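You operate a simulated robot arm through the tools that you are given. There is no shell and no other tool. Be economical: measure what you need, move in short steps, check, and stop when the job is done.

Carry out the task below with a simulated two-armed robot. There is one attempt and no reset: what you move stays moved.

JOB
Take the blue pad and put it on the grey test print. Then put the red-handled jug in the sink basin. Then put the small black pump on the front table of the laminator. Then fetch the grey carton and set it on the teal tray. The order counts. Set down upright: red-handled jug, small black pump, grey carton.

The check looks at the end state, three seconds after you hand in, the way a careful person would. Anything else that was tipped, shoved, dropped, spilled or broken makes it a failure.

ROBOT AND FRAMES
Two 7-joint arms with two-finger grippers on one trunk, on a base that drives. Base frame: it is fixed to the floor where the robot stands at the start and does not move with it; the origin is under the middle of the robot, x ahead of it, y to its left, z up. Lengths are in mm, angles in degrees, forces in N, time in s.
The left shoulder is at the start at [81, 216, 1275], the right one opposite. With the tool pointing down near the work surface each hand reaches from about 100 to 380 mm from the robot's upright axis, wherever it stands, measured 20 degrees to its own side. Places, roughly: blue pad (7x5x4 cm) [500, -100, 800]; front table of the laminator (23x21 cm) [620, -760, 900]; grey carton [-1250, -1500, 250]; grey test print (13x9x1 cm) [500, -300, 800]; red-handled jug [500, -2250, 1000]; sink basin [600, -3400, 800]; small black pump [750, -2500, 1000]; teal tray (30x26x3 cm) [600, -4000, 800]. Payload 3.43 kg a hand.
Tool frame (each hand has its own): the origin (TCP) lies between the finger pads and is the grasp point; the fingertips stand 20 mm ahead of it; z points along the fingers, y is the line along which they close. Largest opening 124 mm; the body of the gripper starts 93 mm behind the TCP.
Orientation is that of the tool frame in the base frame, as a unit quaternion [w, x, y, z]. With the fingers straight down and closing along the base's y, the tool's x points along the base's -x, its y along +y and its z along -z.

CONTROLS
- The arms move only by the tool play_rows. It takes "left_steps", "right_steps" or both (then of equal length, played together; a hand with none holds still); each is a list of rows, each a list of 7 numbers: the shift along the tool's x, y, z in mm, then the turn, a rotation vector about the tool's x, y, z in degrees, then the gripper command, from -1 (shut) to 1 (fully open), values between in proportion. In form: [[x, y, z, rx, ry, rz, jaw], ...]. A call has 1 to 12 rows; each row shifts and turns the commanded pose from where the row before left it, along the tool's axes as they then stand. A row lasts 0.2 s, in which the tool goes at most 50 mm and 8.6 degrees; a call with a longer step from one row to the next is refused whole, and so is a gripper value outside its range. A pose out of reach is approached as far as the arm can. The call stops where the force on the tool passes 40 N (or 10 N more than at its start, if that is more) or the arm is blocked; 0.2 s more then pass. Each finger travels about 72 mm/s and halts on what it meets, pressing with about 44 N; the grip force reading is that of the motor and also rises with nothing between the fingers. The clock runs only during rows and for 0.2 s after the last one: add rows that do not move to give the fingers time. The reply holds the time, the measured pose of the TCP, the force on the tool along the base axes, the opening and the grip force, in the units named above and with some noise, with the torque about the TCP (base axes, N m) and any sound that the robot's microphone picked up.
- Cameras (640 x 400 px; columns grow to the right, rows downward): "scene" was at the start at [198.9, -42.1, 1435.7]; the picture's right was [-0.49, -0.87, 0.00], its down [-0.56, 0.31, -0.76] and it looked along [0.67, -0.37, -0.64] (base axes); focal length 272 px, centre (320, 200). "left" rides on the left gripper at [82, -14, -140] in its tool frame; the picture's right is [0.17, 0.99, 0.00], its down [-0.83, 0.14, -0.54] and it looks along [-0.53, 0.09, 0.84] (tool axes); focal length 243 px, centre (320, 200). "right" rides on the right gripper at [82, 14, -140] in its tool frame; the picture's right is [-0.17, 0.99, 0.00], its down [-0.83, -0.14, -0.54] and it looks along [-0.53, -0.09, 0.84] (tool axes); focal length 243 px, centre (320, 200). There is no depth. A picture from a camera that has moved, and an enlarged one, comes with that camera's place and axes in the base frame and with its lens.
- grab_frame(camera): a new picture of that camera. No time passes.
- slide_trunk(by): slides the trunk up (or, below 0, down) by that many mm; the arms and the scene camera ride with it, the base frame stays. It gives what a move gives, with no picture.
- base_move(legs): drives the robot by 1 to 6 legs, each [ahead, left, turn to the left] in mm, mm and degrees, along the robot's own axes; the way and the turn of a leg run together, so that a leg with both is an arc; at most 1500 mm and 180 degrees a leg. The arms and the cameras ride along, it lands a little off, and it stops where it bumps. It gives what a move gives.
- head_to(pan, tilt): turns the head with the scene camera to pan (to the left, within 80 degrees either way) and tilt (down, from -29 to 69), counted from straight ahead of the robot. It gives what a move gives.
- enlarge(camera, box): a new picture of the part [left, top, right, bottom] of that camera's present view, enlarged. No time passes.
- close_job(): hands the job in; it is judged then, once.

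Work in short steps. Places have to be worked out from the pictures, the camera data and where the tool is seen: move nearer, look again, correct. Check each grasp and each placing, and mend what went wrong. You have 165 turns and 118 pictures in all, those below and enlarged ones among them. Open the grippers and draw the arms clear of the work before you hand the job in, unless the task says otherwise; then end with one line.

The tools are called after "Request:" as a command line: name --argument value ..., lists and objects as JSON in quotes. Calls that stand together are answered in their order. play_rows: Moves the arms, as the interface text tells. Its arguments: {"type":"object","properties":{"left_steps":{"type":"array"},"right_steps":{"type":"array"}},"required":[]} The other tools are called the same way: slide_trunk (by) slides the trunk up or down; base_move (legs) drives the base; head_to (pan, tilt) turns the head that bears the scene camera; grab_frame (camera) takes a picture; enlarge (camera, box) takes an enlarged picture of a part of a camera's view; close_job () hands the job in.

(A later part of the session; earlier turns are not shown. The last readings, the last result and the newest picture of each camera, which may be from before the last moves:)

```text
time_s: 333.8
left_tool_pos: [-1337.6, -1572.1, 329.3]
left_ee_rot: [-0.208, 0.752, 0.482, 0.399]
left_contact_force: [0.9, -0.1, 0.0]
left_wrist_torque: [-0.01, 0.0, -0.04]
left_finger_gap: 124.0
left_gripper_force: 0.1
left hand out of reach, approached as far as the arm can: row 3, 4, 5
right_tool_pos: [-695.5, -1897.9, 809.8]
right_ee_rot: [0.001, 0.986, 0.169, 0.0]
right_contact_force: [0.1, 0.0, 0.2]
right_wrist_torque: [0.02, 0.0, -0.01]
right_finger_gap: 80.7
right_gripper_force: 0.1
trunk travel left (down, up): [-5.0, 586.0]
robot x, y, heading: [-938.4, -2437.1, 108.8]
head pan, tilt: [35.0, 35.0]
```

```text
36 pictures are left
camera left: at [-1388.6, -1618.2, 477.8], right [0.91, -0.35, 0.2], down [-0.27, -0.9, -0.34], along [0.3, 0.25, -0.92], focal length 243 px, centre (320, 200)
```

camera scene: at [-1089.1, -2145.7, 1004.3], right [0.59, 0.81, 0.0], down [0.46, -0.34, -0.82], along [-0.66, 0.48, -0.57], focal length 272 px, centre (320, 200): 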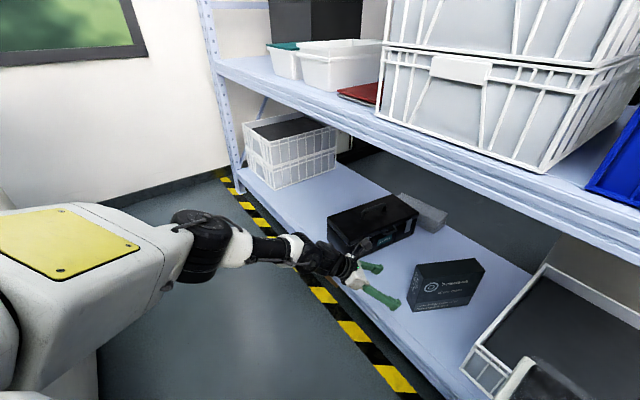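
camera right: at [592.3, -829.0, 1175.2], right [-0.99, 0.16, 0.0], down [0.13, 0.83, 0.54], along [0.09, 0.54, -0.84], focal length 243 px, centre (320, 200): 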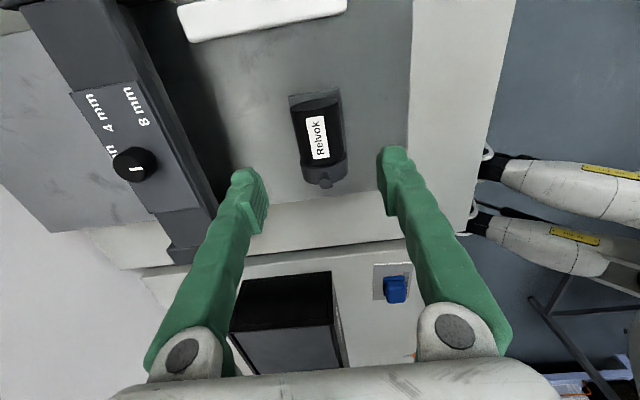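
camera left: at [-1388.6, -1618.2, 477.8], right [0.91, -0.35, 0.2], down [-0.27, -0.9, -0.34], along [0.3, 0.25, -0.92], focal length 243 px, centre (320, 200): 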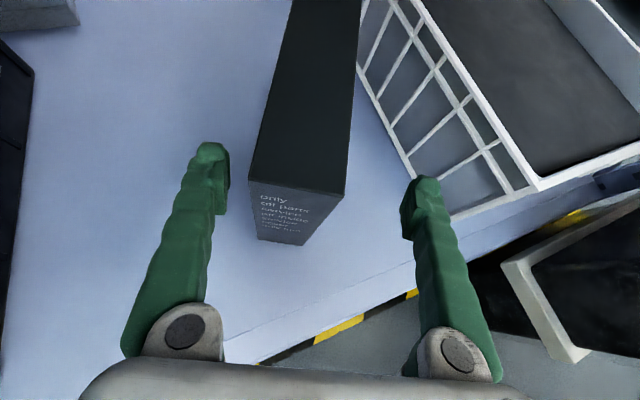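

The arm is at full stretch. I move the base 45 mm ahead and 15 right, which brings the fingers further over the carton.

Request:
base_move --legs '[[45, -15, 0]]'

Request:
play_rows --left_steps '[[-8, 3, 5.9, 0, 0, 0, 1], [-8, 3, 5.9, 0, 0, 0, 1], [-8, 2, 5.9, 0, 0, 0, 1], [0, 0, 0, 0, 0, 0, 1]]'

Request:
grab_frame --camera "left"

```text
time_s: 334.8
left_tool_pos: [-1337.5, -1526.5, 329.6]
left_ee_rot: [-0.207, 0.752, 0.481, 0.4]
left_contact_force: [-0.5, 0.2, -0.2]
left_wrist_torque: [0.02, -0.01, -0.02]
left_finger_gap: 124.1
left_gripper_force: 0.1
right_tool_pos: [-696.6, -1849.6, 808.3]
right_ee_rot: [0.001, 0.985, 0.17, 0.0]
right_contact_force: [-1.0, 0.6, -0.6]
right_wrist_torque: [0.0, 0.02, -0.02]
right_finger_gap: 80.8
right_gripper_force: 0.1
trunk travel left (down, up): [-5.0, 586.0]
robot x, y, heading: [-936.9, -2388.7, 108.9]
head pan, tilt: [35.0, 35.0]
```

```text
time_s: 335.8
left_tool_pos: [-1324.3, -1540.0, 307.0]
left_ee_rot: [-0.207, 0.752, 0.481, 0.399]
left_contact_force: [0.3, -0.4, 0.1]
left_wrist_torque: [0.0, 0.01, -0.02]
left_finger_gap: 123.9
left_gripper_force: 0.0
left hand out of reach, approached as far as the arm can: row 1, 3
right_tool_pos: [-696.4, -1849.7, 809.0]
right_ee_rot: [0.001, 0.985, 0.17, 0.0]
right_contact_force: [0.0, 1.0, 0.1]
right_wrist_torque: [0.01, -0.01, 0.0]
right_finger_gap: 80.6
right_gripper_force: 0.0
trunk travel left (down, up): [-5.0, 586.0]
robot x, y, heading: [-935.1, -2395.2, 108.7]
head pan, tilt: [35.0, 35.0]
```

```text
35 pictures are left
camera left: at [-1378.2, -1585.9, 455.5], right [0.91, -0.35, 0.2], down [-0.27, -0.9, -0.34], along [0.3, 0.25, -0.92], focal length 243 px, centre (320, 200)
```

left: 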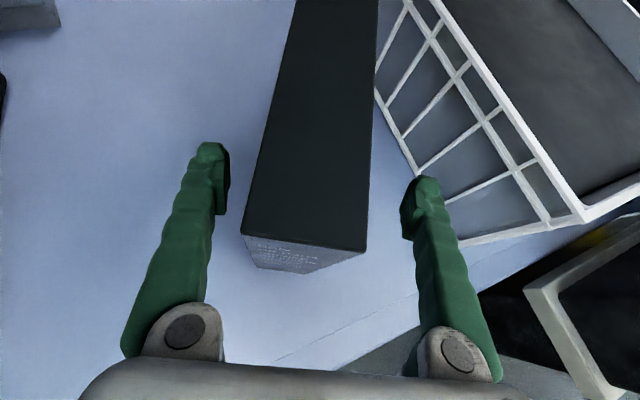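

The carton's end is between the fingers, 49 mm deep, TCP 53 mm below its top. I close.

Request:
play_rows --left_steps '[[0, 0, 0, 0, 0, 0, 0.4], [0, 0, 0, 0, 0, 0, 0.0], [0, 0, 0, 0, 0, 0, -0.3], [0, 0, 0, 0, 0, 0, -0.6], [0, 0, 0, 0, 0, 0, -1], [0, 0, 0, 0, 0, 0, -1]]'

Request:
grab_frame --camera "left"

```text
time_s: 337.1
left_tool_pos: [-1326.1, -1540.2, 308.1]
left_ee_rot: [-0.208, 0.752, 0.481, 0.401]
left_contact_force: [-2.4, -0.1, 0.3]
left_wrist_torque: [-0.04, 0.42, 0.11]
left_finger_gap: 54.4
left_gripper_force: 44.1
right_tool_pos: [-697.3, -1850.1, 810.0]
right_ee_rot: [0.001, 0.985, 0.17, -0.001]
right_contact_force: [-0.4, 0.1, 0.1]
right_wrist_torque: [0.01, -0.03, 0.01]
right_finger_gap: 80.7
right_gripper_force: 0.1
trunk travel left (down, up): [-5.0, 586.0]
robot x, y, heading: [-939.2, -2388.6, 109.0]
head pan, tilt: [35.0, 35.0]
```

```text
34 pictures are left
camera left: at [-1378.5, -1585.7, 455.8], right [0.91, -0.35, 0.2], down [-0.27, -0.9, -0.34], along [0.3, 0.25, -0.92], focal length 243 px, centre (320, 200)
```

left: 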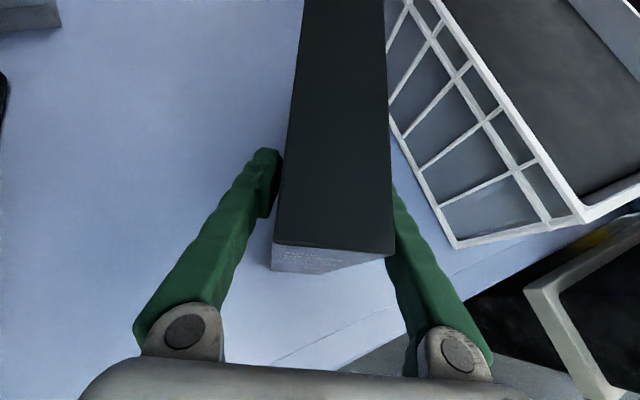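

The carton is gripped (54 mm). I lift it with the trunk, first 40 mm, and check.

Request:
slide_trunk --by 40

Request:
grab_frame --camera "scene"

```text
time_s: 338.0
left_tool_pos: [-1327.2, -1540.7, 347.0]
left_ee_rot: [-0.207, 0.752, 0.482, 0.399]
left_contact_force: [0.0, -0.6, -5.3]
left_wrist_torque: [-0.18, 0.12, -0.01]
left_finger_gap: 54.0
left_gripper_force: 44.0
right_tool_pos: [-697.8, -1850.2, 849.5]
right_ee_rot: [0.002, 0.985, 0.17, 0.0]
right_contact_force: [-0.2, 0.3, -0.4]
right_wrist_torque: [-0.03, -0.01, -0.02]
right_finger_gap: 80.8
right_gripper_force: 0.2
trunk travel left (down, up): [-45.0, 546.0]
robot x, y, heading: [-938.3, -2386.6, 108.8]
head pan, tilt: [35.0, 35.0]
```

```text
33 pictures are left
camera scene: at [-1088.2, -2103.8, 1032.1], right [0.59, 0.81, 0.0], down [0.46, -0.34, -0.82], along [-0.66, 0.48, -0.57], focal length 272 px, centre (320, 200)
```

scene: 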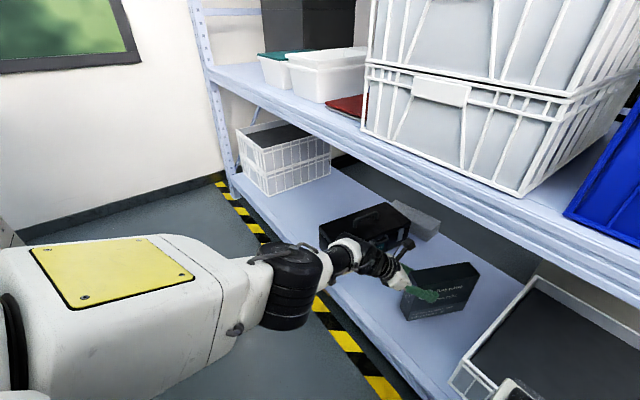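

It's held and lifted (5 N). I lift 90 mm more, then back out.

Request:
slide_trunk --by 95

Request:
grab_frame --camera "left"

Request:
grab_frame --camera "scene"

```text
time_s: 339.3
left_tool_pos: [-1328.9, -1534.1, 486.5]
left_ee_rot: [-0.231, 0.75, 0.47, 0.404]
left_contact_force: [0.2, 0.5, -4.6]
left_wrist_torque: [-0.25, 0.1, 0.04]
left_finger_gap: 54.2
left_gripper_force: 44.2
right_tool_pos: [-696.8, -1848.6, 942.8]
right_ee_rot: [0.002, 0.985, 0.17, 0.0]
right_contact_force: [-0.2, 0.0, -0.7]
right_wrist_torque: [-0.03, 0.03, -0.01]
right_finger_gap: 80.9
right_gripper_force: 0.1
trunk travel left (down, up): [-140.0, 451.0]
robot x, y, heading: [-937.0, -2389.7, 109.0]
head pan, tilt: [35.0, 35.0]
```

```text
32 pictures are left
camera left: at [-1377.5, -1587.4, 633.9], right [0.92, -0.36, 0.17], down [-0.28, -0.89, -0.37], along [0.29, 0.3, -0.91], focal length 243 px, centre (320, 200)
```

left: 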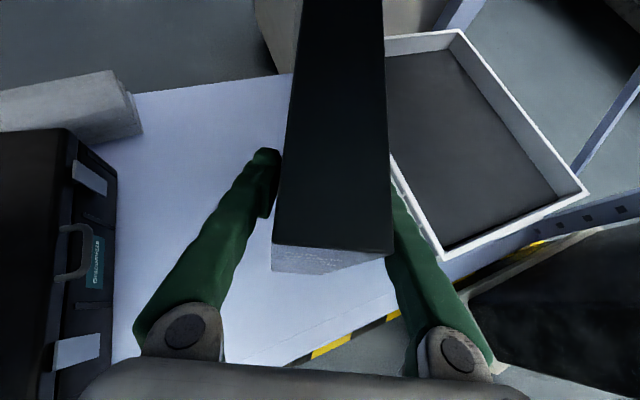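

```text
31 pictures are left
camera scene: at [-1077.4, -2135.2, 1134.2], right [0.59, 0.81, 0.0], down [0.46, -0.34, -0.82], along [-0.66, 0.48, -0.57], focal length 272 px, centre (320, 200)
```

scene: 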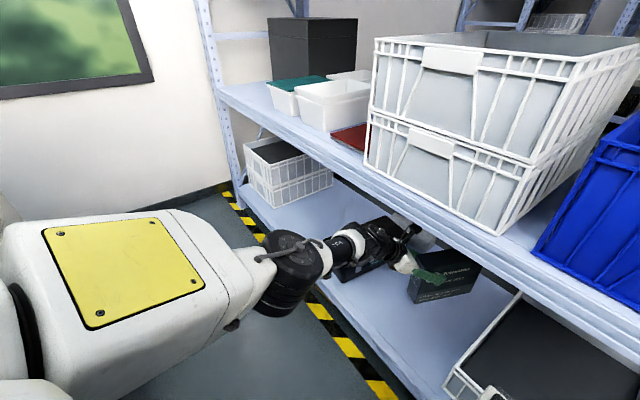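

The carton is clear above the tray and toolbox. I back the base 110 mm first.

Request:
base_move --legs '[[-110, 0, 0]]'

Request:
play_rows --left_steps '[[-16, 0, -22, 0, 0, 0, -1], [-16, 0, -22, 0, 0, 0, -1], [-16, 0, -22, 0, 0, 0, -1], [-16, 0, -22, 0, 0, 0, -1], [-16, 0, -22, 0, 0, 0, -1]]'

Request:
grab_frame --camera "scene"

```text
time_s: 340.3
left_tool_pos: [-1306.0, -1567.5, 482.9]
left_ee_rot: [-0.227, 0.753, 0.467, 0.405]
left_contact_force: [-0.1, 0.5, -4.1]
left_wrist_torque: [-0.24, 0.16, 0.03]
left_finger_gap: 54.4
left_gripper_force: 43.6
right_tool_pos: [-676.2, -1888.1, 942.2]
right_ee_rot: [0.003, 0.986, 0.164, -0.001]
right_contact_force: [0.5, -0.2, 0.8]
right_wrist_torque: [-0.01, 0.02, 0.01]
right_finger_gap: 80.8
right_gripper_force: 0.0
trunk travel left (down, up): [-140.0, 451.0]
robot x, y, heading: [-923.7, -2427.1, 108.1]
head pan, tilt: [35.0, 35.0]
stopped in leg 1: the robot was blocked; the commanded pose is now the measured one
```

```text
time_s: 341.5
left_tool_pos: [-1369.9, -1688.2, 480.4]
left_ee_rot: [-0.227, 0.752, 0.468, 0.404]
left_contact_force: [0.4, -0.4, -4.3]
left_wrist_torque: [-0.22, 0.1, 0.03]
left_finger_gap: 54.3
left_gripper_force: 44.1
right_tool_pos: [-678.7, -1886.4, 940.9]
right_ee_rot: [0.005, 0.986, 0.166, -0.001]
right_contact_force: [-0.6, -0.7, -0.4]
right_wrist_torque: [-0.02, -0.01, 0.01]
right_finger_gap: 80.6
right_gripper_force: 0.0
trunk travel left (down, up): [-140.0, 451.0]
robot x, y, heading: [-921.7, -2433.1, 108.4]
head pan, tilt: [35.0, 35.0]
```

```text
30 pictures are left
camera scene: at [-1062.0, -2165.8, 1131.7], right [0.6, 0.8, -0.01], down [0.46, -0.35, -0.82], along [-0.66, 0.48, -0.58], focal length 272 px, centre (320, 200)
```

scene: 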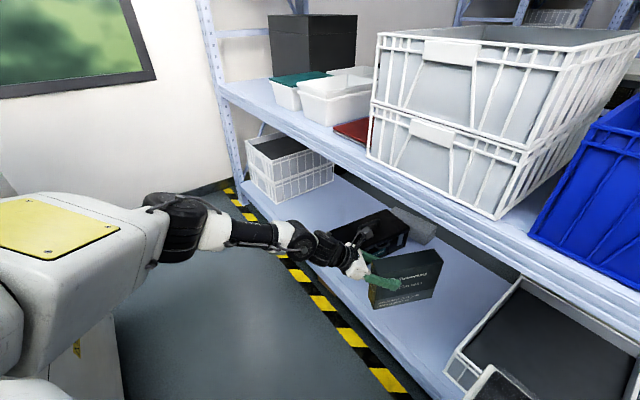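

Retracting along the carton's axis works. I retract another 190 mm to clear the shelf.

Request:
play_rows --left_steps '[[-16, 0, -22, 0, 0, 0, -1], [-16, 0, -22, 0, 0, 0, -1], [-16, 0, -22, 0, 0, 0, -1], [-16, 0, -22, 0, 0, 0, -1], [-16, 0, -22, 0, 0, 0, -1], [-16, 0, -22, 0, 0, 0, -1], [-16, 0, -22, 0, 0, 0, -1]]'

Request:
grab_frame --camera "scene"

```text
time_s: 343.1
left_tool_pos: [-1457.4, -1856.8, 473.3]
left_ee_rot: [-0.226, 0.753, 0.468, 0.404]
left_contact_force: [0.0, 0.0, -3.6]
left_wrist_torque: [-0.23, 0.11, 0.0]
left_finger_gap: 54.0
left_gripper_force: 44.0
right_tool_pos: [-678.1, -1883.7, 938.5]
right_ee_rot: [0.006, 0.986, 0.165, -0.001]
right_contact_force: [0.3, -0.5, 0.0]
right_wrist_torque: [0.05, 0.02, -0.04]
right_finger_gap: 80.7
right_gripper_force: 0.1
trunk travel left (down, up): [-140.0, 451.0]
robot x, y, heading: [-925.5, -2431.0, 108.4]
head pan, tilt: [35.0, 35.0]
```

```text
29 pictures are left
camera scene: at [-1062.6, -2162.9, 1131.0], right [0.6, 0.8, -0.01], down [0.46, -0.35, -0.81], along [-0.66, 0.48, -0.58], focal length 272 px, centre (320, 200)
```

scene: 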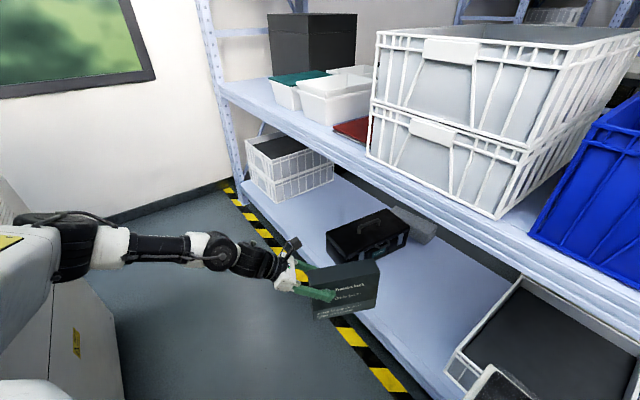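

The carton is out of the rack. I lift the trunk 300 mm, and look to the right for the way out.

Request:
slide_trunk --by 300

Request:
base_move --legs '[[0, -400, 0]]'

Request:
head_to --pan -60 --tilt 35

Request:
grab_frame --camera "scene"

```text
time_s: 346.1
left_tool_pos: [-1456.6, -1805.0, 753.1]
left_ee_rot: [-0.214, 0.756, 0.472, 0.4]
left_contact_force: [-3.1, -5.5, -10.6]
left_wrist_torque: [-0.96, 0.32, 0.18]
left_finger_gap: 54.2
left_gripper_force: 44.3
right_tool_pos: [-679.8, -1825.2, 1224.5]
right_ee_rot: [0.02, 0.987, 0.16, -0.001]
right_contact_force: [0.1, -0.1, 0.2]
right_wrist_torque: [0.02, 0.01, -0.02]
right_finger_gap: 80.7
right_gripper_force: 0.0
trunk travel left (down, up): [-440.0, 151.0]
robot x, y, heading: [-924.5, -2408.8, 108.1]
head pan, tilt: [35.0, 35.0]
```

```text
time_s: 347.5
left_tool_pos: [-1426.8, -1798.4, 750.1]
left_ee_rot: [-0.204, 0.762, 0.462, 0.405]
left_contact_force: [0.9, 0.6, -4.1]
left_wrist_torque: [-0.13, 0.13, 0.03]
left_finger_gap: 53.9
left_gripper_force: 44.1
right_tool_pos: [-658.5, -1839.8, 1231.0]
right_ee_rot: [0.016, 0.989, 0.148, 0.002]
right_contact_force: [0.2, -0.2, 0.1]
right_wrist_torque: [0.01, 0.02, 0.01]
right_finger_gap: 80.6
right_gripper_force: 0.0
trunk travel left (down, up): [-440.0, 151.0]
robot x, y, heading: [-907.5, -2405.5, 106.0]
head pan, tilt: [35.0, 35.0]
stopped in leg 1: the robot was blocked; the commanded pose is now the measured one
```

```text
time_s: 349.2
left_tool_pos: [-1430.2, -1800.6, 748.4]
left_ee_rot: [-0.206, 0.76, 0.464, 0.406]
left_contact_force: [-0.7, -0.1, -4.2]
left_wrist_torque: [-0.13, 0.07, 0.02]
left_finger_gap: 53.8
left_gripper_force: 43.4
right_tool_pos: [-659.0, -1839.2, 1230.3]
right_ee_rot: [0.018, 0.989, 0.148, 0.004]
right_contact_force: [0.6, -0.4, -0.6]
right_wrist_torque: [0.02, 0.0, -0.01]
right_finger_gap: 80.8
right_gripper_force: 0.1
trunk travel left (down, up): [-440.0, 151.0]
robot x, y, heading: [-906.7, -2411.2, 106.5]
head pan, tilt: [-60.0, 35.0]
```

```text
28 pictures are left
camera scene: at [-899.0, -2179.5, 1445.6], right [0.73, -0.69, 0.03], down [-0.38, -0.45, -0.81], along [0.57, 0.57, -0.59], focal length 272 px, centre (320, 200)
```

scene: 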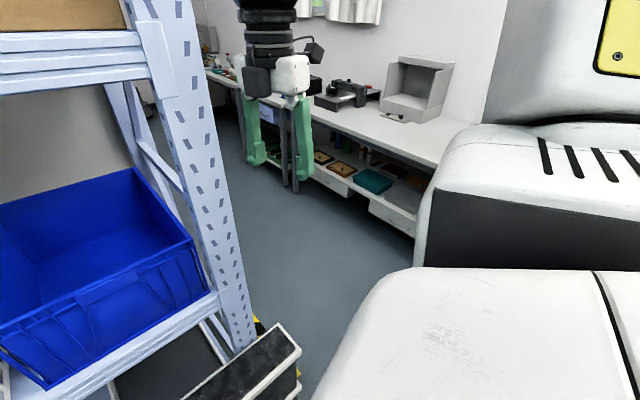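

The robot seems slightly tilted, blocked at the rear. I first retract the hand 130 mm to keep the carton clear of the shelf, then move the base forward a bit to free it.

Request:
play_rows --left_steps '[[-16, 0, -22, 0, 0, 0, -1], [-16, 0, -22, 0, 0, 0, -1], [-16, 0, -22, 0, 0, 0, -1], [-16, 0, -22, 0, 0, 0, -1], [-16, 0, -22, 0, 0, 0, -1]]'

Request:
base_move --legs '[[60, 0, 0]]'

Request:
head_to --pan 35 --tilt 35

Request:
grab_frame --camera "scene"

```text
time_s: 350.6
left_tool_pos: [-1470.8, -1906.5, 762.2]
left_ee_rot: [-0.206, 0.766, 0.448, 0.412]
left_contact_force: [0.4, 0.4, -3.7]
left_wrist_torque: [-0.15, 0.1, -0.01]
left_finger_gap: 53.9
left_gripper_force: 43.5
right_tool_pos: [-633.8, -1858.4, 1235.1]
right_ee_rot: [0.012, 0.991, 0.135, -0.001]
right_contact_force: [1.2, 0.1, 0.2]
right_wrist_torque: [0.0, 0.01, 0.0]
right_finger_gap: 80.5
right_gripper_force: 0.1
trunk travel left (down, up): [-440.0, 151.0]
robot x, y, heading: [-906.3, -2407.1, 105.0]
head pan, tilt: [-60.0, 35.0]
stopped in row 5 (left hand): the arm was blocked; the commanded pose is now the measured one
```

```text
time_s: 351.6
left_tool_pos: [-1485.1, -1874.8, 777.6]
left_ee_rot: [-0.219, 0.762, 0.445, 0.417]
left_contact_force: [1.4, -0.1, -3.6]
left_wrist_torque: [-0.14, 0.07, 0.05]
left_finger_gap: 54.0
left_gripper_force: 43.7
right_tool_pos: [-647.4, -1835.6, 1247.3]
right_ee_rot: [-0.003, 0.99, 0.139, -0.002]
right_contact_force: [0.3, -0.6, -0.1]
right_wrist_torque: [0.04, 0.01, 0.0]
right_finger_gap: 80.7
right_gripper_force: 0.1
trunk travel left (down, up): [-440.0, 151.0]
robot x, y, heading: [-924.0, -2354.3, 105.4]
head pan, tilt: [-60.0, 35.0]
```

```text
time_s: 353.4
left_tool_pos: [-1485.6, -1873.1, 774.4]
left_ee_rot: [-0.217, 0.763, 0.446, 0.415]
left_contact_force: [0.5, 1.1, -4.4]
left_wrist_torque: [-0.11, 0.08, -0.02]
left_finger_gap: 53.8
left_gripper_force: 44.0
right_tool_pos: [-648.1, -1831.1, 1246.2]
right_ee_rot: [-0.001, 0.99, 0.14, -0.001]
right_contact_force: [0.3, -0.1, -0.2]
right_wrist_torque: [-0.01, -0.02, 0.0]
right_finger_gap: 80.4
right_gripper_force: 0.1
trunk travel left (down, up): [-440.0, 151.0]
robot x, y, heading: [-920.9, -2350.3, 105.4]
head pan, tilt: [35.0, 35.0]
```

```text
27 pictures are left
camera scene: at [-1021.2, -2180.3, 1452.8], right [0.64, 0.77, 0.0], down [0.44, -0.37, -0.82], along [-0.63, 0.52, -0.57], focal length 272 px, centre (320, 200)
```

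scene: 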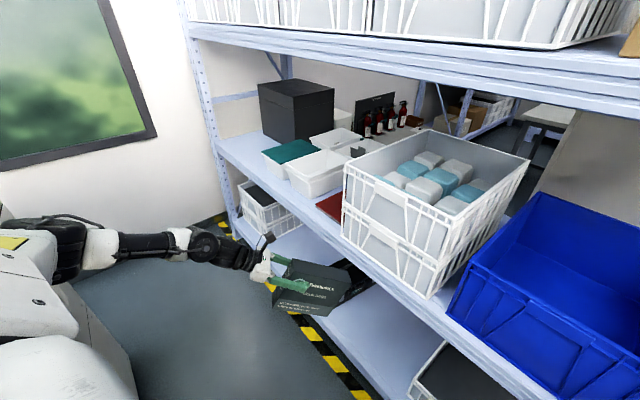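

The robot is level again and the shelf goods look untouched; probably the left elbow had pressed on the machine at left. I move purely along +x now.

Request:
base_move --legs '[[-53, -193, 0]]'

```text
time_s: 356.5
left_tool_pos: [-1286.8, -1873.8, 774.0]
left_ee_rot: [-0.218, 0.762, 0.445, 0.417]
left_contact_force: [0.6, -0.9, -3.3]
left_wrist_torque: [-0.11, 0.03, 0.02]
left_finger_gap: 54.1
left_gripper_force: 43.8
right_tool_pos: [-449.1, -1832.6, 1245.0]
right_ee_rot: [0.0, 0.99, 0.139, 0.0]
right_contact_force: [0.6, 0.5, 0.7]
right_wrist_torque: [0.0, -0.02, -0.01]
right_finger_gap: 80.6
right_gripper_force: 0.0
trunk travel left (down, up): [-440.0, 151.0]
robot x, y, heading: [-721.4, -2356.9, 105.3]
head pan, tilt: [35.0, 35.0]
```

Good. I go on to about [-420,-2700] in the open corridor and then turn right to face +x.

Request:
base_move --legs '[[-416, -196, 0], [0, 0, -50]]'

Request:
head_to --pan -40 --tilt 32

Request:
grab_frame --camera "scene"

```text
time_s: 357.9
left_tool_pos: [-1222.5, -1931.2, 773.6]
left_ee_rot: [-0.213, 0.766, 0.442, 0.417]
left_contact_force: [1.1, 0.2, -4.5]
left_wrist_torque: [-0.11, 0.09, 0.01]
left_finger_gap: 53.8
left_gripper_force: 44.1
right_tool_pos: [-386.6, -1896.1, 1243.9]
right_ee_rot: [-0.001, 0.991, 0.134, -0.003]
right_contact_force: [0.1, -0.5, -0.4]
right_wrist_torque: [0.01, 0.02, 0.01]
right_finger_gap: 80.4
right_gripper_force: 0.0
trunk travel left (down, up): [-440.0, 151.0]
robot x, y, heading: [-667.1, -2419.0, 105.0]
head pan, tilt: [35.0, 35.0]
stopped in leg 1: the robot was blocked; the commanded pose is now the measured one
```

```text
time_s: 359.4
left_tool_pos: [-1223.5, -1931.8, 772.4]
left_ee_rot: [-0.214, 0.764, 0.442, 0.417]
left_contact_force: [-0.2, 0.7, -4.9]
left_wrist_torque: [-0.11, 0.07, 0.0]
left_finger_gap: 53.9
left_gripper_force: 43.6
right_tool_pos: [-386.9, -1895.2, 1244.1]
right_ee_rot: [0.001, 0.991, 0.136, -0.001]
right_contact_force: [-0.6, -0.4, -0.2]
right_wrist_torque: [0.01, 0.03, 0.03]
right_finger_gap: 80.5
right_gripper_force: 0.1
trunk travel left (down, up): [-440.0, 151.0]
robot x, y, heading: [-665.6, -2420.6, 104.6]
head pan, tilt: [-40.0, 32.0]
```

```text
26 pictures are left
camera scene: at [-658.1, -2215.9, 1456.7], right [0.91, -0.42, 0.0], down [-0.22, -0.48, -0.85], along [0.36, 0.77, -0.53], focal length 272 px, centre (320, 200)
```

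scene: 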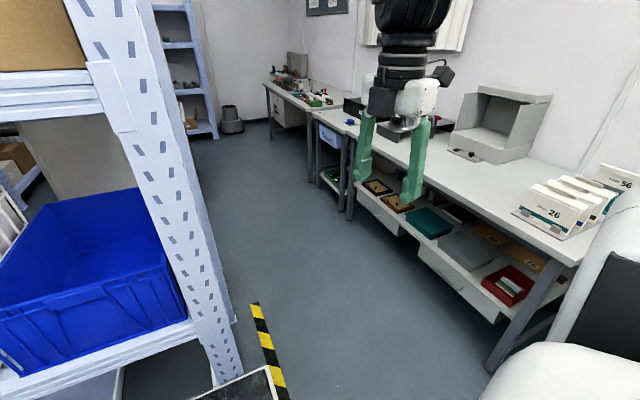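

The left elbow probably hangs at the machine when moving back. I first move along +x by 300 mm, then back.

Request:
base_move --legs '[[-59, -295, 0], [-270, 73, 0]]'

```text
time_s: 365.7
left_tool_pos: [-928.1, -2187.6, 774.3]
left_ee_rot: [-0.214, 0.766, 0.439, 0.419]
left_contact_force: [0.2, 0.1, -6.0]
left_wrist_torque: [-0.12, 0.1, 0.01]
left_finger_gap: 53.8
left_gripper_force: 44.3
right_tool_pos: [-92.7, -2158.7, 1245.6]
right_ee_rot: [-0.001, 0.991, 0.132, 0.0]
right_contact_force: [-0.3, -0.5, 0.5]
right_wrist_torque: [-0.01, 0.0, 0.0]
right_finger_gap: 80.5
right_gripper_force: 0.1
trunk travel left (down, up): [-440.0, 151.0]
robot x, y, heading: [-372.3, -2679.3, 104.6]
head pan, tilt: [-40.0, 32.0]
```

Free. Now I turn right by 104° in two legs to face +x, watching for bumps.

Request:
base_move --legs '[[0, 0, -52], [0, 0, -52]]'

Request:
head_to --pan -20 --tilt 32

Request:
grab_frame --camera "scene"

```text
time_s: 372.4
left_tool_pos: [234.5, -2251.8, 773.8]
left_ee_rot: [0.197, 0.818, -0.33, 0.428]
left_contact_force: [0.5, -0.3, -4.1]
left_wrist_torque: [0.15, 0.11, -0.01]
left_finger_gap: 54.0
left_gripper_force: 44.0
right_tool_pos: [66.9, -3073.3, 1245.7]
right_ee_rot: [-0.003, 0.717, -0.697, 0.002]
right_contact_force: [1.1, -0.4, 1.0]
right_wrist_torque: [-0.03, -0.05, 0.0]
right_finger_gap: 80.7
right_gripper_force: 0.2
trunk travel left (down, up): [-440.0, 151.0]
robot x, y, heading: [-371.7, -2676.6, 0.7]
head pan, tilt: [-40.0, 32.0]
```

```text
time_s: 373.2
left_tool_pos: [234.3, -2252.6, 774.5]
left_ee_rot: [0.196, 0.82, -0.329, 0.426]
left_contact_force: [-0.3, 0.6, -4.6]
left_wrist_torque: [0.11, 0.08, -0.02]
left_finger_gap: 54.0
left_gripper_force: 44.0
right_tool_pos: [66.0, -3073.6, 1246.0]
right_ee_rot: [-0.002, 0.717, -0.697, 0.001]
right_contact_force: [-0.3, 0.2, 0.3]
right_wrist_torque: [-0.04, -0.02, 0.01]
right_finger_gap: 80.8
right_gripper_force: 0.1
trunk travel left (down, up): [-440.0, 151.0]
robot x, y, heading: [-370.2, -2674.2, 0.7]
head pan, tilt: [-20.0, 32.0]
```

```text
25 pictures are left
camera scene: at [-164.9, -2706.1, 1457.4], right [-0.33, -0.94, 0.0], down [-0.5, 0.17, -0.85], along [0.8, -0.28, -0.53], focal length 272 px, centre (320, 200)
```

scene: 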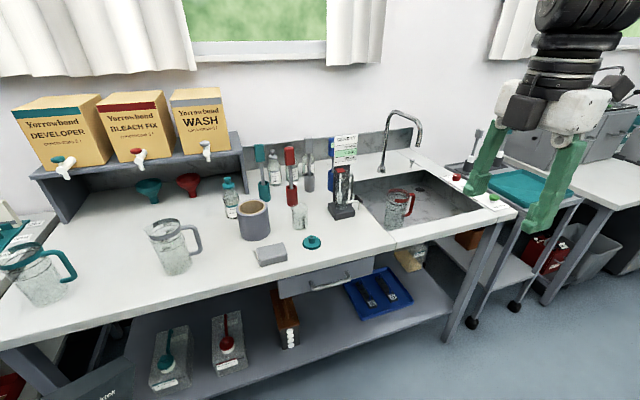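

The jug is fine in the sink. I raise the trunk fully and drive along -y toward the teal tray.

Request:
slide_trunk --by 150

Request:
base_move --legs '[[0, -1000, 0], [0, -400, 0]]'

Request:
head_to --pan -10 --tilt 38

Request:
grab_frame --camera "scene"

```text
time_s: 375.0
left_tool_pos: [233.6, -2252.5, 922.2]
left_ee_rot: [0.197, 0.82, -0.329, 0.425]
left_contact_force: [0.3, 0.8, -4.5]
left_wrist_torque: [0.1, 0.14, -0.01]
left_finger_gap: 53.8
left_gripper_force: 43.9
right_tool_pos: [67.1, -3071.9, 1395.5]
right_ee_rot: [0.0, 0.717, -0.697, 0.0]
right_contact_force: [-1.1, -0.5, 0.0]
right_wrist_torque: [0.0, 0.02, -0.03]
right_finger_gap: 80.6
right_gripper_force: 0.0
trunk travel left (down, up): [-590.0, 1.0]
robot x, y, heading: [-375.6, -2676.2, 1.1]
head pan, tilt: [-20.0, 32.0]
```

```text
time_s: 392.1
left_tool_pos: [258.4, -3499.6, 920.2]
left_ee_rot: [0.189, 0.826, -0.319, 0.425]
left_contact_force: [-3.8, 0.7, -1.8]
left_wrist_torque: [0.04, 0.1, -0.22]
left_finger_gap: 53.8
left_gripper_force: 43.2
right_tool_pos: [111.8, -4328.0, 1395.6]
right_ee_rot: [-0.001, 0.725, -0.689, 0.001]
right_contact_force: [0.1, -0.4, 0.4]
right_wrist_torque: [0.02, 0.0, 0.04]
right_finger_gap: 80.6
right_gripper_force: 0.1
trunk travel left (down, up): [-590.0, 1.0]
robot x, y, heading: [-333.8, -3945.9, 2.2]
head pan, tilt: [-20.0, 32.0]
stopped in leg 2: the force on the tool passed its limit at 43 N (the readings are from after the stop); the commanded pose is now the measured one
```

```text
time_s: 392.8
left_tool_pos: [258.9, -3501.4, 922.8]
left_ee_rot: [0.189, 0.825, -0.32, 0.426]
left_contact_force: [-4.3, 0.4, -2.9]
left_wrist_torque: [0.03, 0.12, -0.32]
left_finger_gap: 54.2
left_gripper_force: 44.1
right_tool_pos: [109.9, -4329.7, 1394.9]
right_ee_rot: [-0.003, 0.725, -0.689, 0.001]
right_contact_force: [-1.0, 0.7, -0.5]
right_wrist_torque: [0.02, 0.0, 0.02]
right_finger_gap: 80.7
right_gripper_force: 0.1
trunk travel left (down, up): [-590.0, 1.0]
robot x, y, heading: [-334.3, -3942.7, 2.1]
head pan, tilt: [-10.0, 38.0]
```

```text
24 pictures are left
camera scene: at [-242.5, -3956.8, 1617.4], right [-0.14, -0.99, 0.0], down [-0.61, 0.08, -0.79], along [0.78, -0.11, -0.62], focal length 272 px, centre (320, 200)
```

scene: 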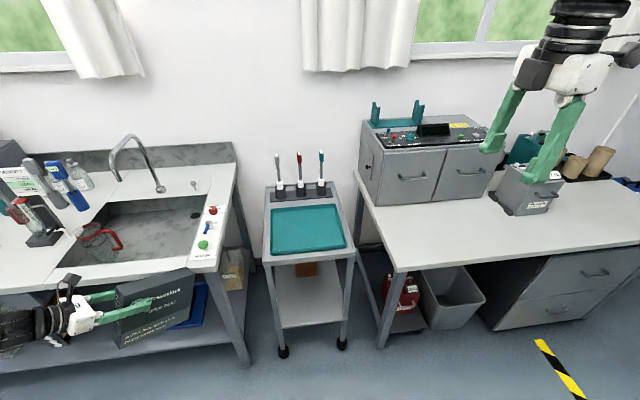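

The carton's far end touched the bench front lightly. I back off 110 mm, check the carton's seat in the grip, and raise the hand.

Request:
base_move --legs '[[-110, 0, -2]]'

Request:
play_rows --left_steps '[[23, 1, -16, 0, 0, 0, -1], [23, 1, -16, 0, 0, 0, -1], [23, 1, -16, 0, 0, 0, -1], [23, 1, -16, 0, 0, 0, -1], [0, 0, 0, 0, 0, 0, -1]]'

Request:
head_to --pan 25 --tilt 38

Request:
enlarge --camera "scene" --box '[120, 120, 520, 390]'

Request:
grab_frame --camera "left"

```text
time_s: 394.2
left_tool_pos: [167.5, -3523.8, 920.8]
left_ee_rot: [0.196, 0.82, -0.333, 0.422]
left_contact_force: [0.4, -0.4, -4.5]
left_wrist_torque: [0.09, 0.1, -0.01]
left_finger_gap: 53.6
left_gripper_force: 43.6
right_tool_pos: [-7.3, -4346.7, 1395.3]
right_ee_rot: [0.0, 0.713, -0.701, -0.001]
right_contact_force: [-0.7, -0.5, -0.2]
right_wrist_torque: [0.04, 0.03, -0.02]
right_finger_gap: 80.6
right_gripper_force: 0.1
trunk travel left (down, up): [-590.0, 1.0]
robot x, y, heading: [-444.2, -3948.4, 0.2]
head pan, tilt: [-10.0, 38.0]
```

```text
time_s: 395.4
left_tool_pos: [166.4, -3521.1, 1032.3]
left_ee_rot: [0.197, 0.82, -0.334, 0.422]
left_contact_force: [0.0, 0.2, -4.3]
left_wrist_torque: [0.09, 0.07, 0.0]
left_finger_gap: 54.0
left_gripper_force: 44.2
right_tool_pos: [-9.1, -4345.6, 1395.8]
right_ee_rot: [-0.002, 0.712, -0.702, 0.0]
right_contact_force: [-0.3, -0.7, -0.6]
right_wrist_torque: [-0.02, 0.0, 0.0]
right_finger_gap: 80.5
right_gripper_force: 0.0
trunk travel left (down, up): [-590.0, 1.0]
robot x, y, heading: [-442.6, -3944.7, 0.3]
head pan, tilt: [-10.0, 38.0]
```

```text
time_s: 396.4
left_tool_pos: [164.6, -3521.2, 1033.6]
left_ee_rot: [0.196, 0.82, -0.333, 0.423]
left_contact_force: [-0.3, 0.0, -4.6]
left_wrist_torque: [0.1, 0.08, 0.0]
left_finger_gap: 54.2
left_gripper_force: 44.1
right_tool_pos: [-8.3, -4346.2, 1396.0]
right_ee_rot: [-0.002, 0.712, -0.702, 0.0]
right_contact_force: [0.6, -0.9, -0.4]
right_wrist_torque: [-0.01, 0.02, -0.02]
right_finger_gap: 80.6
right_gripper_force: 0.1
trunk travel left (down, up): [-590.0, 1.0]
robot x, y, heading: [-443.3, -3948.2, 0.2]
head pan, tilt: [25.0, 38.0]
```

```text
1.48 times, centred on (320, 255) of scene
camera zoom: at [-357.6, -3910.0, 1617.4], right [0.43, -0.91, 0.0], down [-0.56, -0.26, -0.79], along [0.71, 0.34, -0.62], focal length 403 px, centre (320, 118)
```

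zoom: 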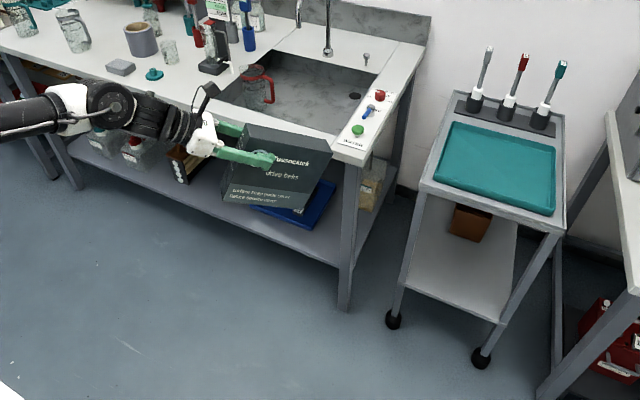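

```text
22 pictures are left
camera left: at [129.6, -3458.0, 1179.8], right [-0.63, -0.75, 0.18], down [-0.75, 0.54, -0.37], along [0.19, -0.37, -0.91], focal length 243 px, centre (320, 200)
```

left: 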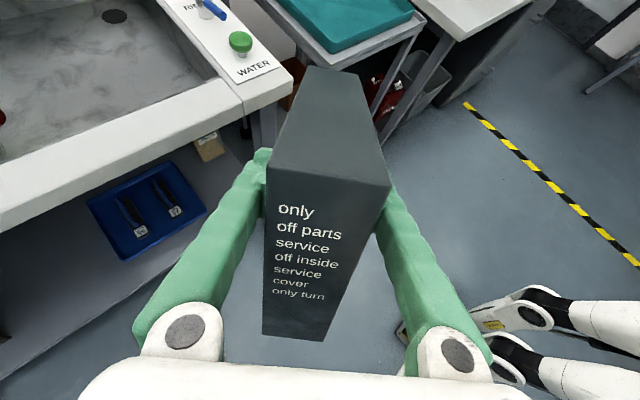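

The carton has tipped in the grip by about 27° (far end down). I level it by pitching the hand up 27° about its closing axis.

Request:
play_rows --left_steps '[[0, 0, 0, 0, 6.8, 0, -1], [0, 0, 0, 0, 6.8, 0, -1], [0, 0, 0, 0, 6.8, 0, -1], [0, 0, 0, 0, 6.6, 0, -1], [0, 0, 0, 0, 0, 0, -1]]'

Request:
enlarge --camera "scene" --box '[120, 120, 520, 390]'

```text
time_s: 397.6
left_tool_pos: [166.7, -3522.1, 1034.6]
left_ee_rot: [0.269, 0.697, -0.279, 0.603]
left_contact_force: [0.1, 0.3, -4.0]
left_wrist_torque: [0.21, 0.18, -0.02]
left_finger_gap: 54.0
left_gripper_force: 44.3
right_tool_pos: [-10.1, -4346.1, 1395.8]
right_ee_rot: [-0.002, 0.712, -0.702, 0.001]
right_contact_force: [-0.3, -1.2, 0.1]
right_wrist_torque: [0.01, 0.03, -0.01]
right_finger_gap: 80.5
right_gripper_force: 0.1
trunk travel left (down, up): [-590.0, 1.0]
robot x, y, heading: [-438.1, -3949.9, -0.1]
head pan, tilt: [25.0, 38.0]
```

```text
1.48 times, centred on (320, 255) of scene
camera zoom: at [-357.6, -3909.9, 1617.4], right [0.43, -0.9, 0.0], down [-0.56, -0.26, -0.79], along [0.71, 0.34, -0.62], focal length 403 px, centre (320, 118)
```

zoom: 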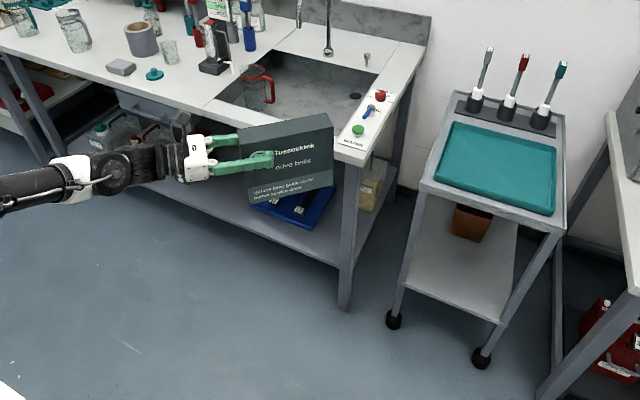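

The carton is level now. I drive right 455 mm and ahead 330 mm, to bring it near the tray, and look.

Request:
base_move --legs '[[0, -455, 0], [300, 0, 0]]'

Request:
grab_frame --camera "left"

Request:
grab_frame --camera "scene"

```text
time_s: 406.2
left_tool_pos: [468.8, -3991.1, 1036.1]
left_ee_rot: [0.273, 0.696, -0.283, 0.601]
left_contact_force: [-0.4, 0.9, -4.1]
left_wrist_torque: [0.19, 0.15, 0.04]
left_finger_gap: 53.9
left_gripper_force: 44.1
right_tool_pos: [283.2, -4814.1, 1396.7]
right_ee_rot: [-0.002, 0.708, -0.706, 0.001]
right_contact_force: [-0.5, 0.3, 0.2]
right_wrist_torque: [-0.02, -0.03, 0.01]
right_finger_gap: 80.8
right_gripper_force: 0.1
trunk travel left (down, up): [-590.0, 1.0]
robot x, y, heading: [-145.6, -4409.9, -0.7]
head pan, tilt: [25.0, 38.0]
```

```text
20 pictures are left
camera left: at [391.8, -3887.1, 1134.3], right [-0.69, -0.69, 0.2], down [-0.57, 0.35, -0.75], along [0.45, -0.63, -0.63], focal length 243 px, centre (320, 200)
```

left: 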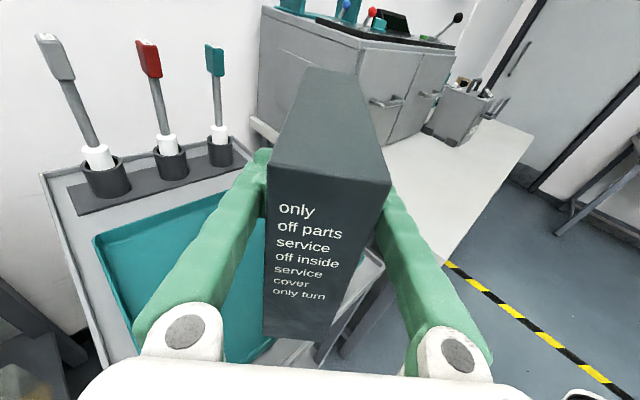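

```text
19 pictures are left
camera scene: at [-59.7, -4373.6, 1617.5], right [0.42, -0.91, 0.0], down [-0.56, -0.26, -0.79], along [0.72, 0.33, -0.62], focal length 272 px, centre (320, 200)
```

scene: 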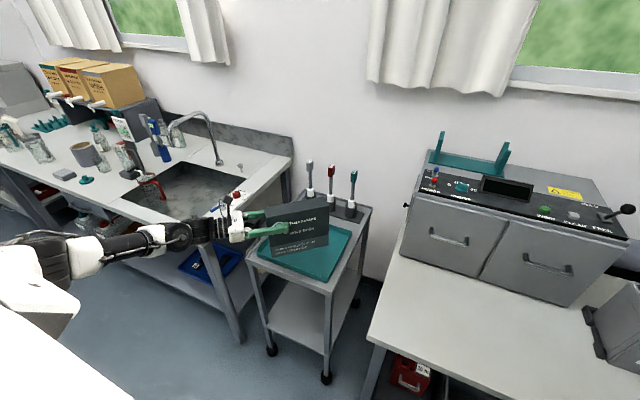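

The tray spans about x 490–747, y -3851…-4150, so its centre is [617,-4002]. I drive 105 mm ahead and 28 left to centre the carton, then lower.

Request:
base_move --legs '[[105, 28, 0.5]]'

Request:
slide_trunk --by -55

Request:
head_to --pan 15 --tilt 42

Request:
enlarge --camera "scene" --box '[80, 60, 440, 300]'

```text
time_s: 407.5
left_tool_pos: [566.6, -3959.3, 1034.5]
left_ee_rot: [0.27, 0.697, -0.281, 0.602]
left_contact_force: [-0.4, -0.9, -4.3]
left_wrist_torque: [0.19, 0.16, 0.01]
left_finger_gap: 54.0
left_gripper_force: 44.1
right_tool_pos: [386.9, -4783.3, 1397.4]
right_ee_rot: [-0.003, 0.712, -0.702, 0.001]
right_contact_force: [-0.2, -0.1, -0.2]
right_wrist_torque: [0.0, -0.04, -0.03]
right_finger_gap: 80.6
right_gripper_force: 0.0
trunk travel left (down, up): [-590.0, 1.0]
robot x, y, heading: [-38.0, -4384.0, 0.0]
head pan, tilt: [25.0, 38.0]
```

```text
time_s: 408.5
left_tool_pos: [568.0, -3959.7, 980.9]
left_ee_rot: [0.269, 0.697, -0.28, 0.603]
left_contact_force: [-0.2, -0.7, -4.8]
left_wrist_torque: [0.18, 0.17, 0.04]
left_finger_gap: 54.0
left_gripper_force: 43.7
right_tool_pos: [388.7, -4783.1, 1343.3]
right_ee_rot: [-0.002, 0.711, -0.703, 0.0]
right_contact_force: [-0.2, -0.1, 0.4]
right_wrist_torque: [-0.02, 0.0, 0.01]
right_finger_gap: 80.6
right_gripper_force: 0.0
trunk travel left (down, up): [-535.0, 56.0]
robot x, y, heading: [-40.9, -4380.1, 0.3]
head pan, tilt: [25.0, 38.0]
```

```text
time_s: 409.2
left_tool_pos: [567.9, -3959.0, 979.4]
left_ee_rot: [0.27, 0.698, -0.28, 0.601]
left_contact_force: [-0.2, 0.2, -4.5]
left_wrist_torque: [0.16, 0.12, 0.0]
left_finger_gap: 54.0
left_gripper_force: 44.0
right_tool_pos: [390.6, -4783.3, 1340.3]
right_ee_rot: [-0.002, 0.712, -0.703, 0.001]
right_contact_force: [0.4, 0.3, -0.6]
right_wrist_torque: [-0.03, 0.03, 0.0]
right_finger_gap: 80.8
right_gripper_force: 0.0
trunk travel left (down, up): [-535.0, 56.0]
robot x, y, heading: [-42.4, -4379.7, 0.1]
head pan, tilt: [15.0, 42.0]
```

```text
1.67 times, centred on (260, 180) of scene
camera zoom: at [108.8, -4360.3, 1553.1], right [0.26, -0.97, 0.0], down [-0.65, -0.17, -0.74], along [0.72, 0.19, -0.67], focal length 453 px, centre (420, 233)
```

zoom: 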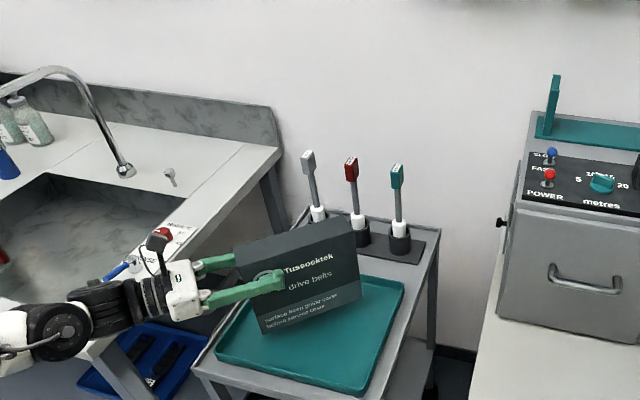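

The carton hangs level over the tray's middle. I lower in 4 mm steps feeling for contact.

Request:
play_rows --left_steps '[[-5, 0, 0.6, 0, 0, 0, -1], [-5, 0, 0.6, 0, 0, 0, -1], [-5, 0, 0.6, 0, 0, 0, -1], [-4, 0, 0.5, 0, 0, 0, -1], [0, 0, 0, 0, 0, 0, -1]]'

Request:
play_rows --left_steps '[[-3, 0, 0.4, 0, 0, 0, -1], [-3, 0, 0.4, 0, 0, 0, -1], [-3, 0, 0.4, 0, 0, 0, -1], [0, 0, 0, 0, 0, 0, -1]]'

```text
time_s: 410.4
left_tool_pos: [567.7, -3960.2, 960.0]
left_ee_rot: [0.269, 0.698, -0.279, 0.602]
left_contact_force: [0.5, 0.1, -4.0]
left_wrist_torque: [0.21, 0.15, 0.02]
left_finger_gap: 54.0
left_gripper_force: 43.9
right_tool_pos: [388.7, -4782.4, 1341.2]
right_ee_rot: [-0.002, 0.711, -0.703, 0.001]
right_contact_force: [-0.1, 0.1, -0.2]
right_wrist_torque: [-0.02, 0.01, -0.03]
right_finger_gap: 80.5
right_gripper_force: 0.1
trunk travel left (down, up): [-535.0, 56.0]
robot x, y, heading: [-43.0, -4382.1, 0.2]
head pan, tilt: [15.0, 42.0]
```

```text
time_s: 411.4
left_tool_pos: [566.6, -3959.5, 950.6]
left_ee_rot: [0.27, 0.698, -0.28, 0.602]
left_contact_force: [1.5, 0.2, -4.4]
left_wrist_torque: [0.2, 0.16, -0.01]
left_finger_gap: 53.7
left_gripper_force: 44.4
right_tool_pos: [390.2, -4783.4, 1341.5]
right_ee_rot: [-0.001, 0.711, -0.703, 0.001]
right_contact_force: [0.2, 0.7, 0.2]
right_wrist_torque: [-0.02, 0.01, -0.03]
right_finger_gap: 80.6
right_gripper_force: 0.0
trunk travel left (down, up): [-535.0, 56.0]
robot x, y, heading: [-37.7, -4381.2, 0.2]
head pan, tilt: [15.0, 42.0]
```

Request:
play_rows --left_steps '[[-3, 0, 0.4, 0, 0, 0, -1], [-3, 0, 0.4, 0, 0, 0, -1], [-3, 0, 0.4, 0, 0, 0, -1], [-3, 0, 0.4, 0, 0, 0, -1], [0, 0, 0, 0, 0, 0, -1]]'

Request:
enlarge --camera "scene" --box '[160, 140, 360, 300]'

```text
time_s: 412.6
left_tool_pos: [568.6, -3960.7, 940.2]
left_ee_rot: [0.27, 0.697, -0.28, 0.602]
left_contact_force: [1.4, -0.5, -2.0]
left_wrist_torque: [0.0, -0.13, 0.04]
left_finger_gap: 54.0
left_gripper_force: 43.8
right_tool_pos: [390.2, -4782.1, 1341.5]
right_ee_rot: [-0.002, 0.711, -0.703, 0.002]
right_contact_force: [0.0, 0.6, -0.1]
right_wrist_torque: [-0.01, -0.03, -0.02]
right_finger_gap: 80.4
right_gripper_force: 0.1
trunk travel left (down, up): [-535.0, 56.0]
robot x, y, heading: [-45.6, -4379.7, -0.1]
head pan, tilt: [15.0, 42.0]
```

```text
2.50 times, centred on (260, 220) of scene
camera zoom: at [108.9, -4360.4, 1553.2], right [0.26, -0.97, 0.0], down [-0.65, -0.17, -0.74], along [0.72, 0.19, -0.67], focal length 680 px, centre (470, 150)
```

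zoom: 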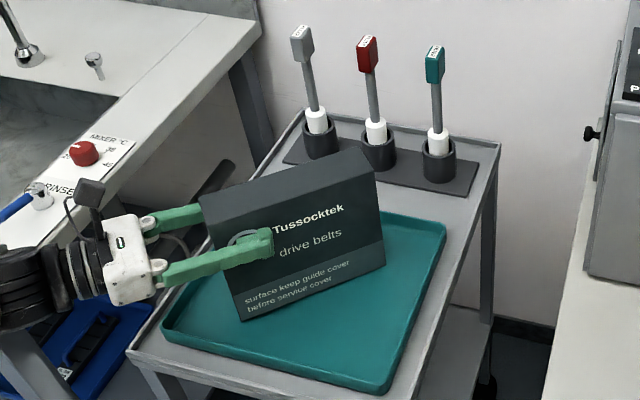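

Contact begins. I press a few mm more so that the carton seats flat on the tray.

Request:
play_rows --left_steps '[[-2, 0, 0.3, 0, 0, 0, -1], [-2, 0, 0.3, 0, 0, 0, -1], [0, 0, 0, 0, 0, 0, -1]]'

```text
time_s: 413.4
left_tool_pos: [567.0, -3961.0, 938.5]
left_ee_rot: [0.269, 0.696, -0.281, 0.603]
left_contact_force: [-3.1, 3.2, 11.1]
left_wrist_torque: [-0.89, -1.2, -0.02]
left_finger_gap: 53.8
left_gripper_force: 43.9
right_tool_pos: [387.3, -4783.2, 1342.7]
right_ee_rot: [-0.002, 0.712, -0.702, 0.001]
right_contact_force: [-0.2, 0.5, 0.0]
right_wrist_torque: [0.02, 0.01, 0.0]
right_finger_gap: 81.0
right_gripper_force: 0.1
trunk travel left (down, up): [-535.0, 56.0]
robot x, y, heading: [-43.4, -4382.3, 0.0]
head pan, tilt: [15.0, 42.0]
```

The torque shows the far end touching first, so I raise the nose by 1.5° and lower 2 mm again.

Request:
play_rows --left_steps '[[0, 0, 0, 0, 1.5, 0, -1], [0, 0, 0, 0, 0, 0, -1], [-2, 0, 0.2, 0, 0, 0, -1], [0, 0, 0, 0, 0, 0, -1]]'

```text
time_s: 414.4
left_tool_pos: [566.1, -3962.0, 936.7]
left_ee_rot: [0.274, 0.688, -0.279, 0.611]
left_contact_force: [-3.1, 5.0, 21.3]
left_wrist_torque: [0.37, -0.55, 0.09]
left_finger_gap: 53.9
left_gripper_force: 44.1
right_tool_pos: [387.4, -4784.0, 1342.3]
right_ee_rot: [-0.003, 0.711, -0.703, 0.001]
right_contact_force: [0.1, 1.0, -0.3]
right_wrist_torque: [0.0, 0.04, -0.01]
right_finger_gap: 80.6
right_gripper_force: 0.0
trunk travel left (down, up): [-535.0, 56.0]
robot x, y, heading: [-43.0, -4380.0, -0.1]
head pan, tilt: [15.0, 42.0]
```

Now the load is spread along the bottom, so it's flat. I open a little and check before drawing back.

Request:
play_rows --left_steps '[[1, 0, 0, 0, 0, 0, -1], [0, 0, 0, 0, 0, 0, -0.05], [0, 0, 0, 0, 0, 0, 0.1], [0, 0, 0, 0, 0, 0, 0.25], [0, 0, 0, 0, 0, 0, 0.25]]'

Request:
enlarge --camera "scene" --box '[160, 140, 360, 300]'

Request:
grab_frame --camera "left"

```text
time_s: 415.6
left_tool_pos: [565.7, -3961.6, 933.9]
left_ee_rot: [0.274, 0.69, -0.276, 0.611]
left_contact_force: [-0.3, 0.3, -1.1]
left_wrist_torque: [-0.01, 0.05, -0.03]
left_finger_gap: 77.5
left_gripper_force: 0.1
right_tool_pos: [389.3, -4783.5, 1341.2]
right_ee_rot: [-0.002, 0.711, -0.703, 0.001]
right_contact_force: [0.5, -0.2, 0.2]
right_wrist_torque: [0.0, 0.02, -0.02]
right_finger_gap: 80.5
right_gripper_force: 0.1
trunk travel left (down, up): [-535.0, 56.0]
robot x, y, heading: [-40.4, -4380.9, -0.1]
head pan, tilt: [15.0, 42.0]
```

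```text
2.50 times, centred on (260, 220) of scene
camera zoom: at [108.8, -4360.5, 1553.1], right [0.26, -0.97, 0.0], down [-0.65, -0.17, -0.74], along [0.72, 0.19, -0.67], focal length 680 px, centre (470, 150)
```

zoom: 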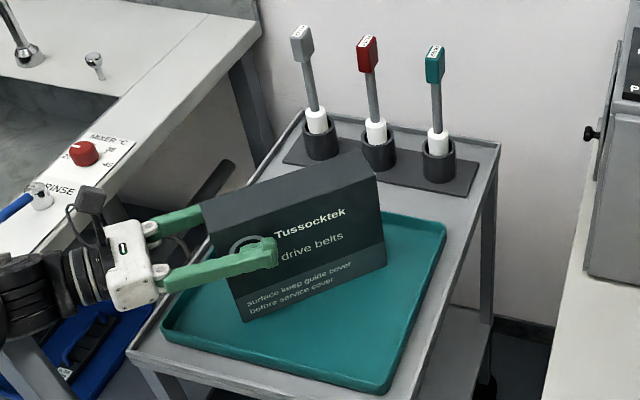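

```text
15 pictures are left
camera left: at [487.0, -3854.9, 1029.5], right [-0.69, -0.7, 0.2], down [-0.56, 0.33, -0.76], along [0.46, -0.64, -0.61], focal length 243 px, centre (320, 200)
```

left: 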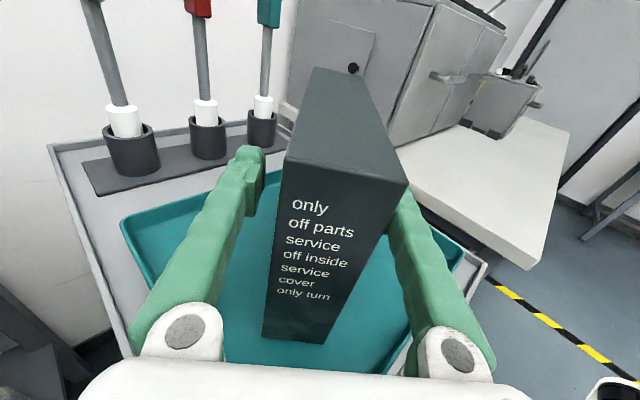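

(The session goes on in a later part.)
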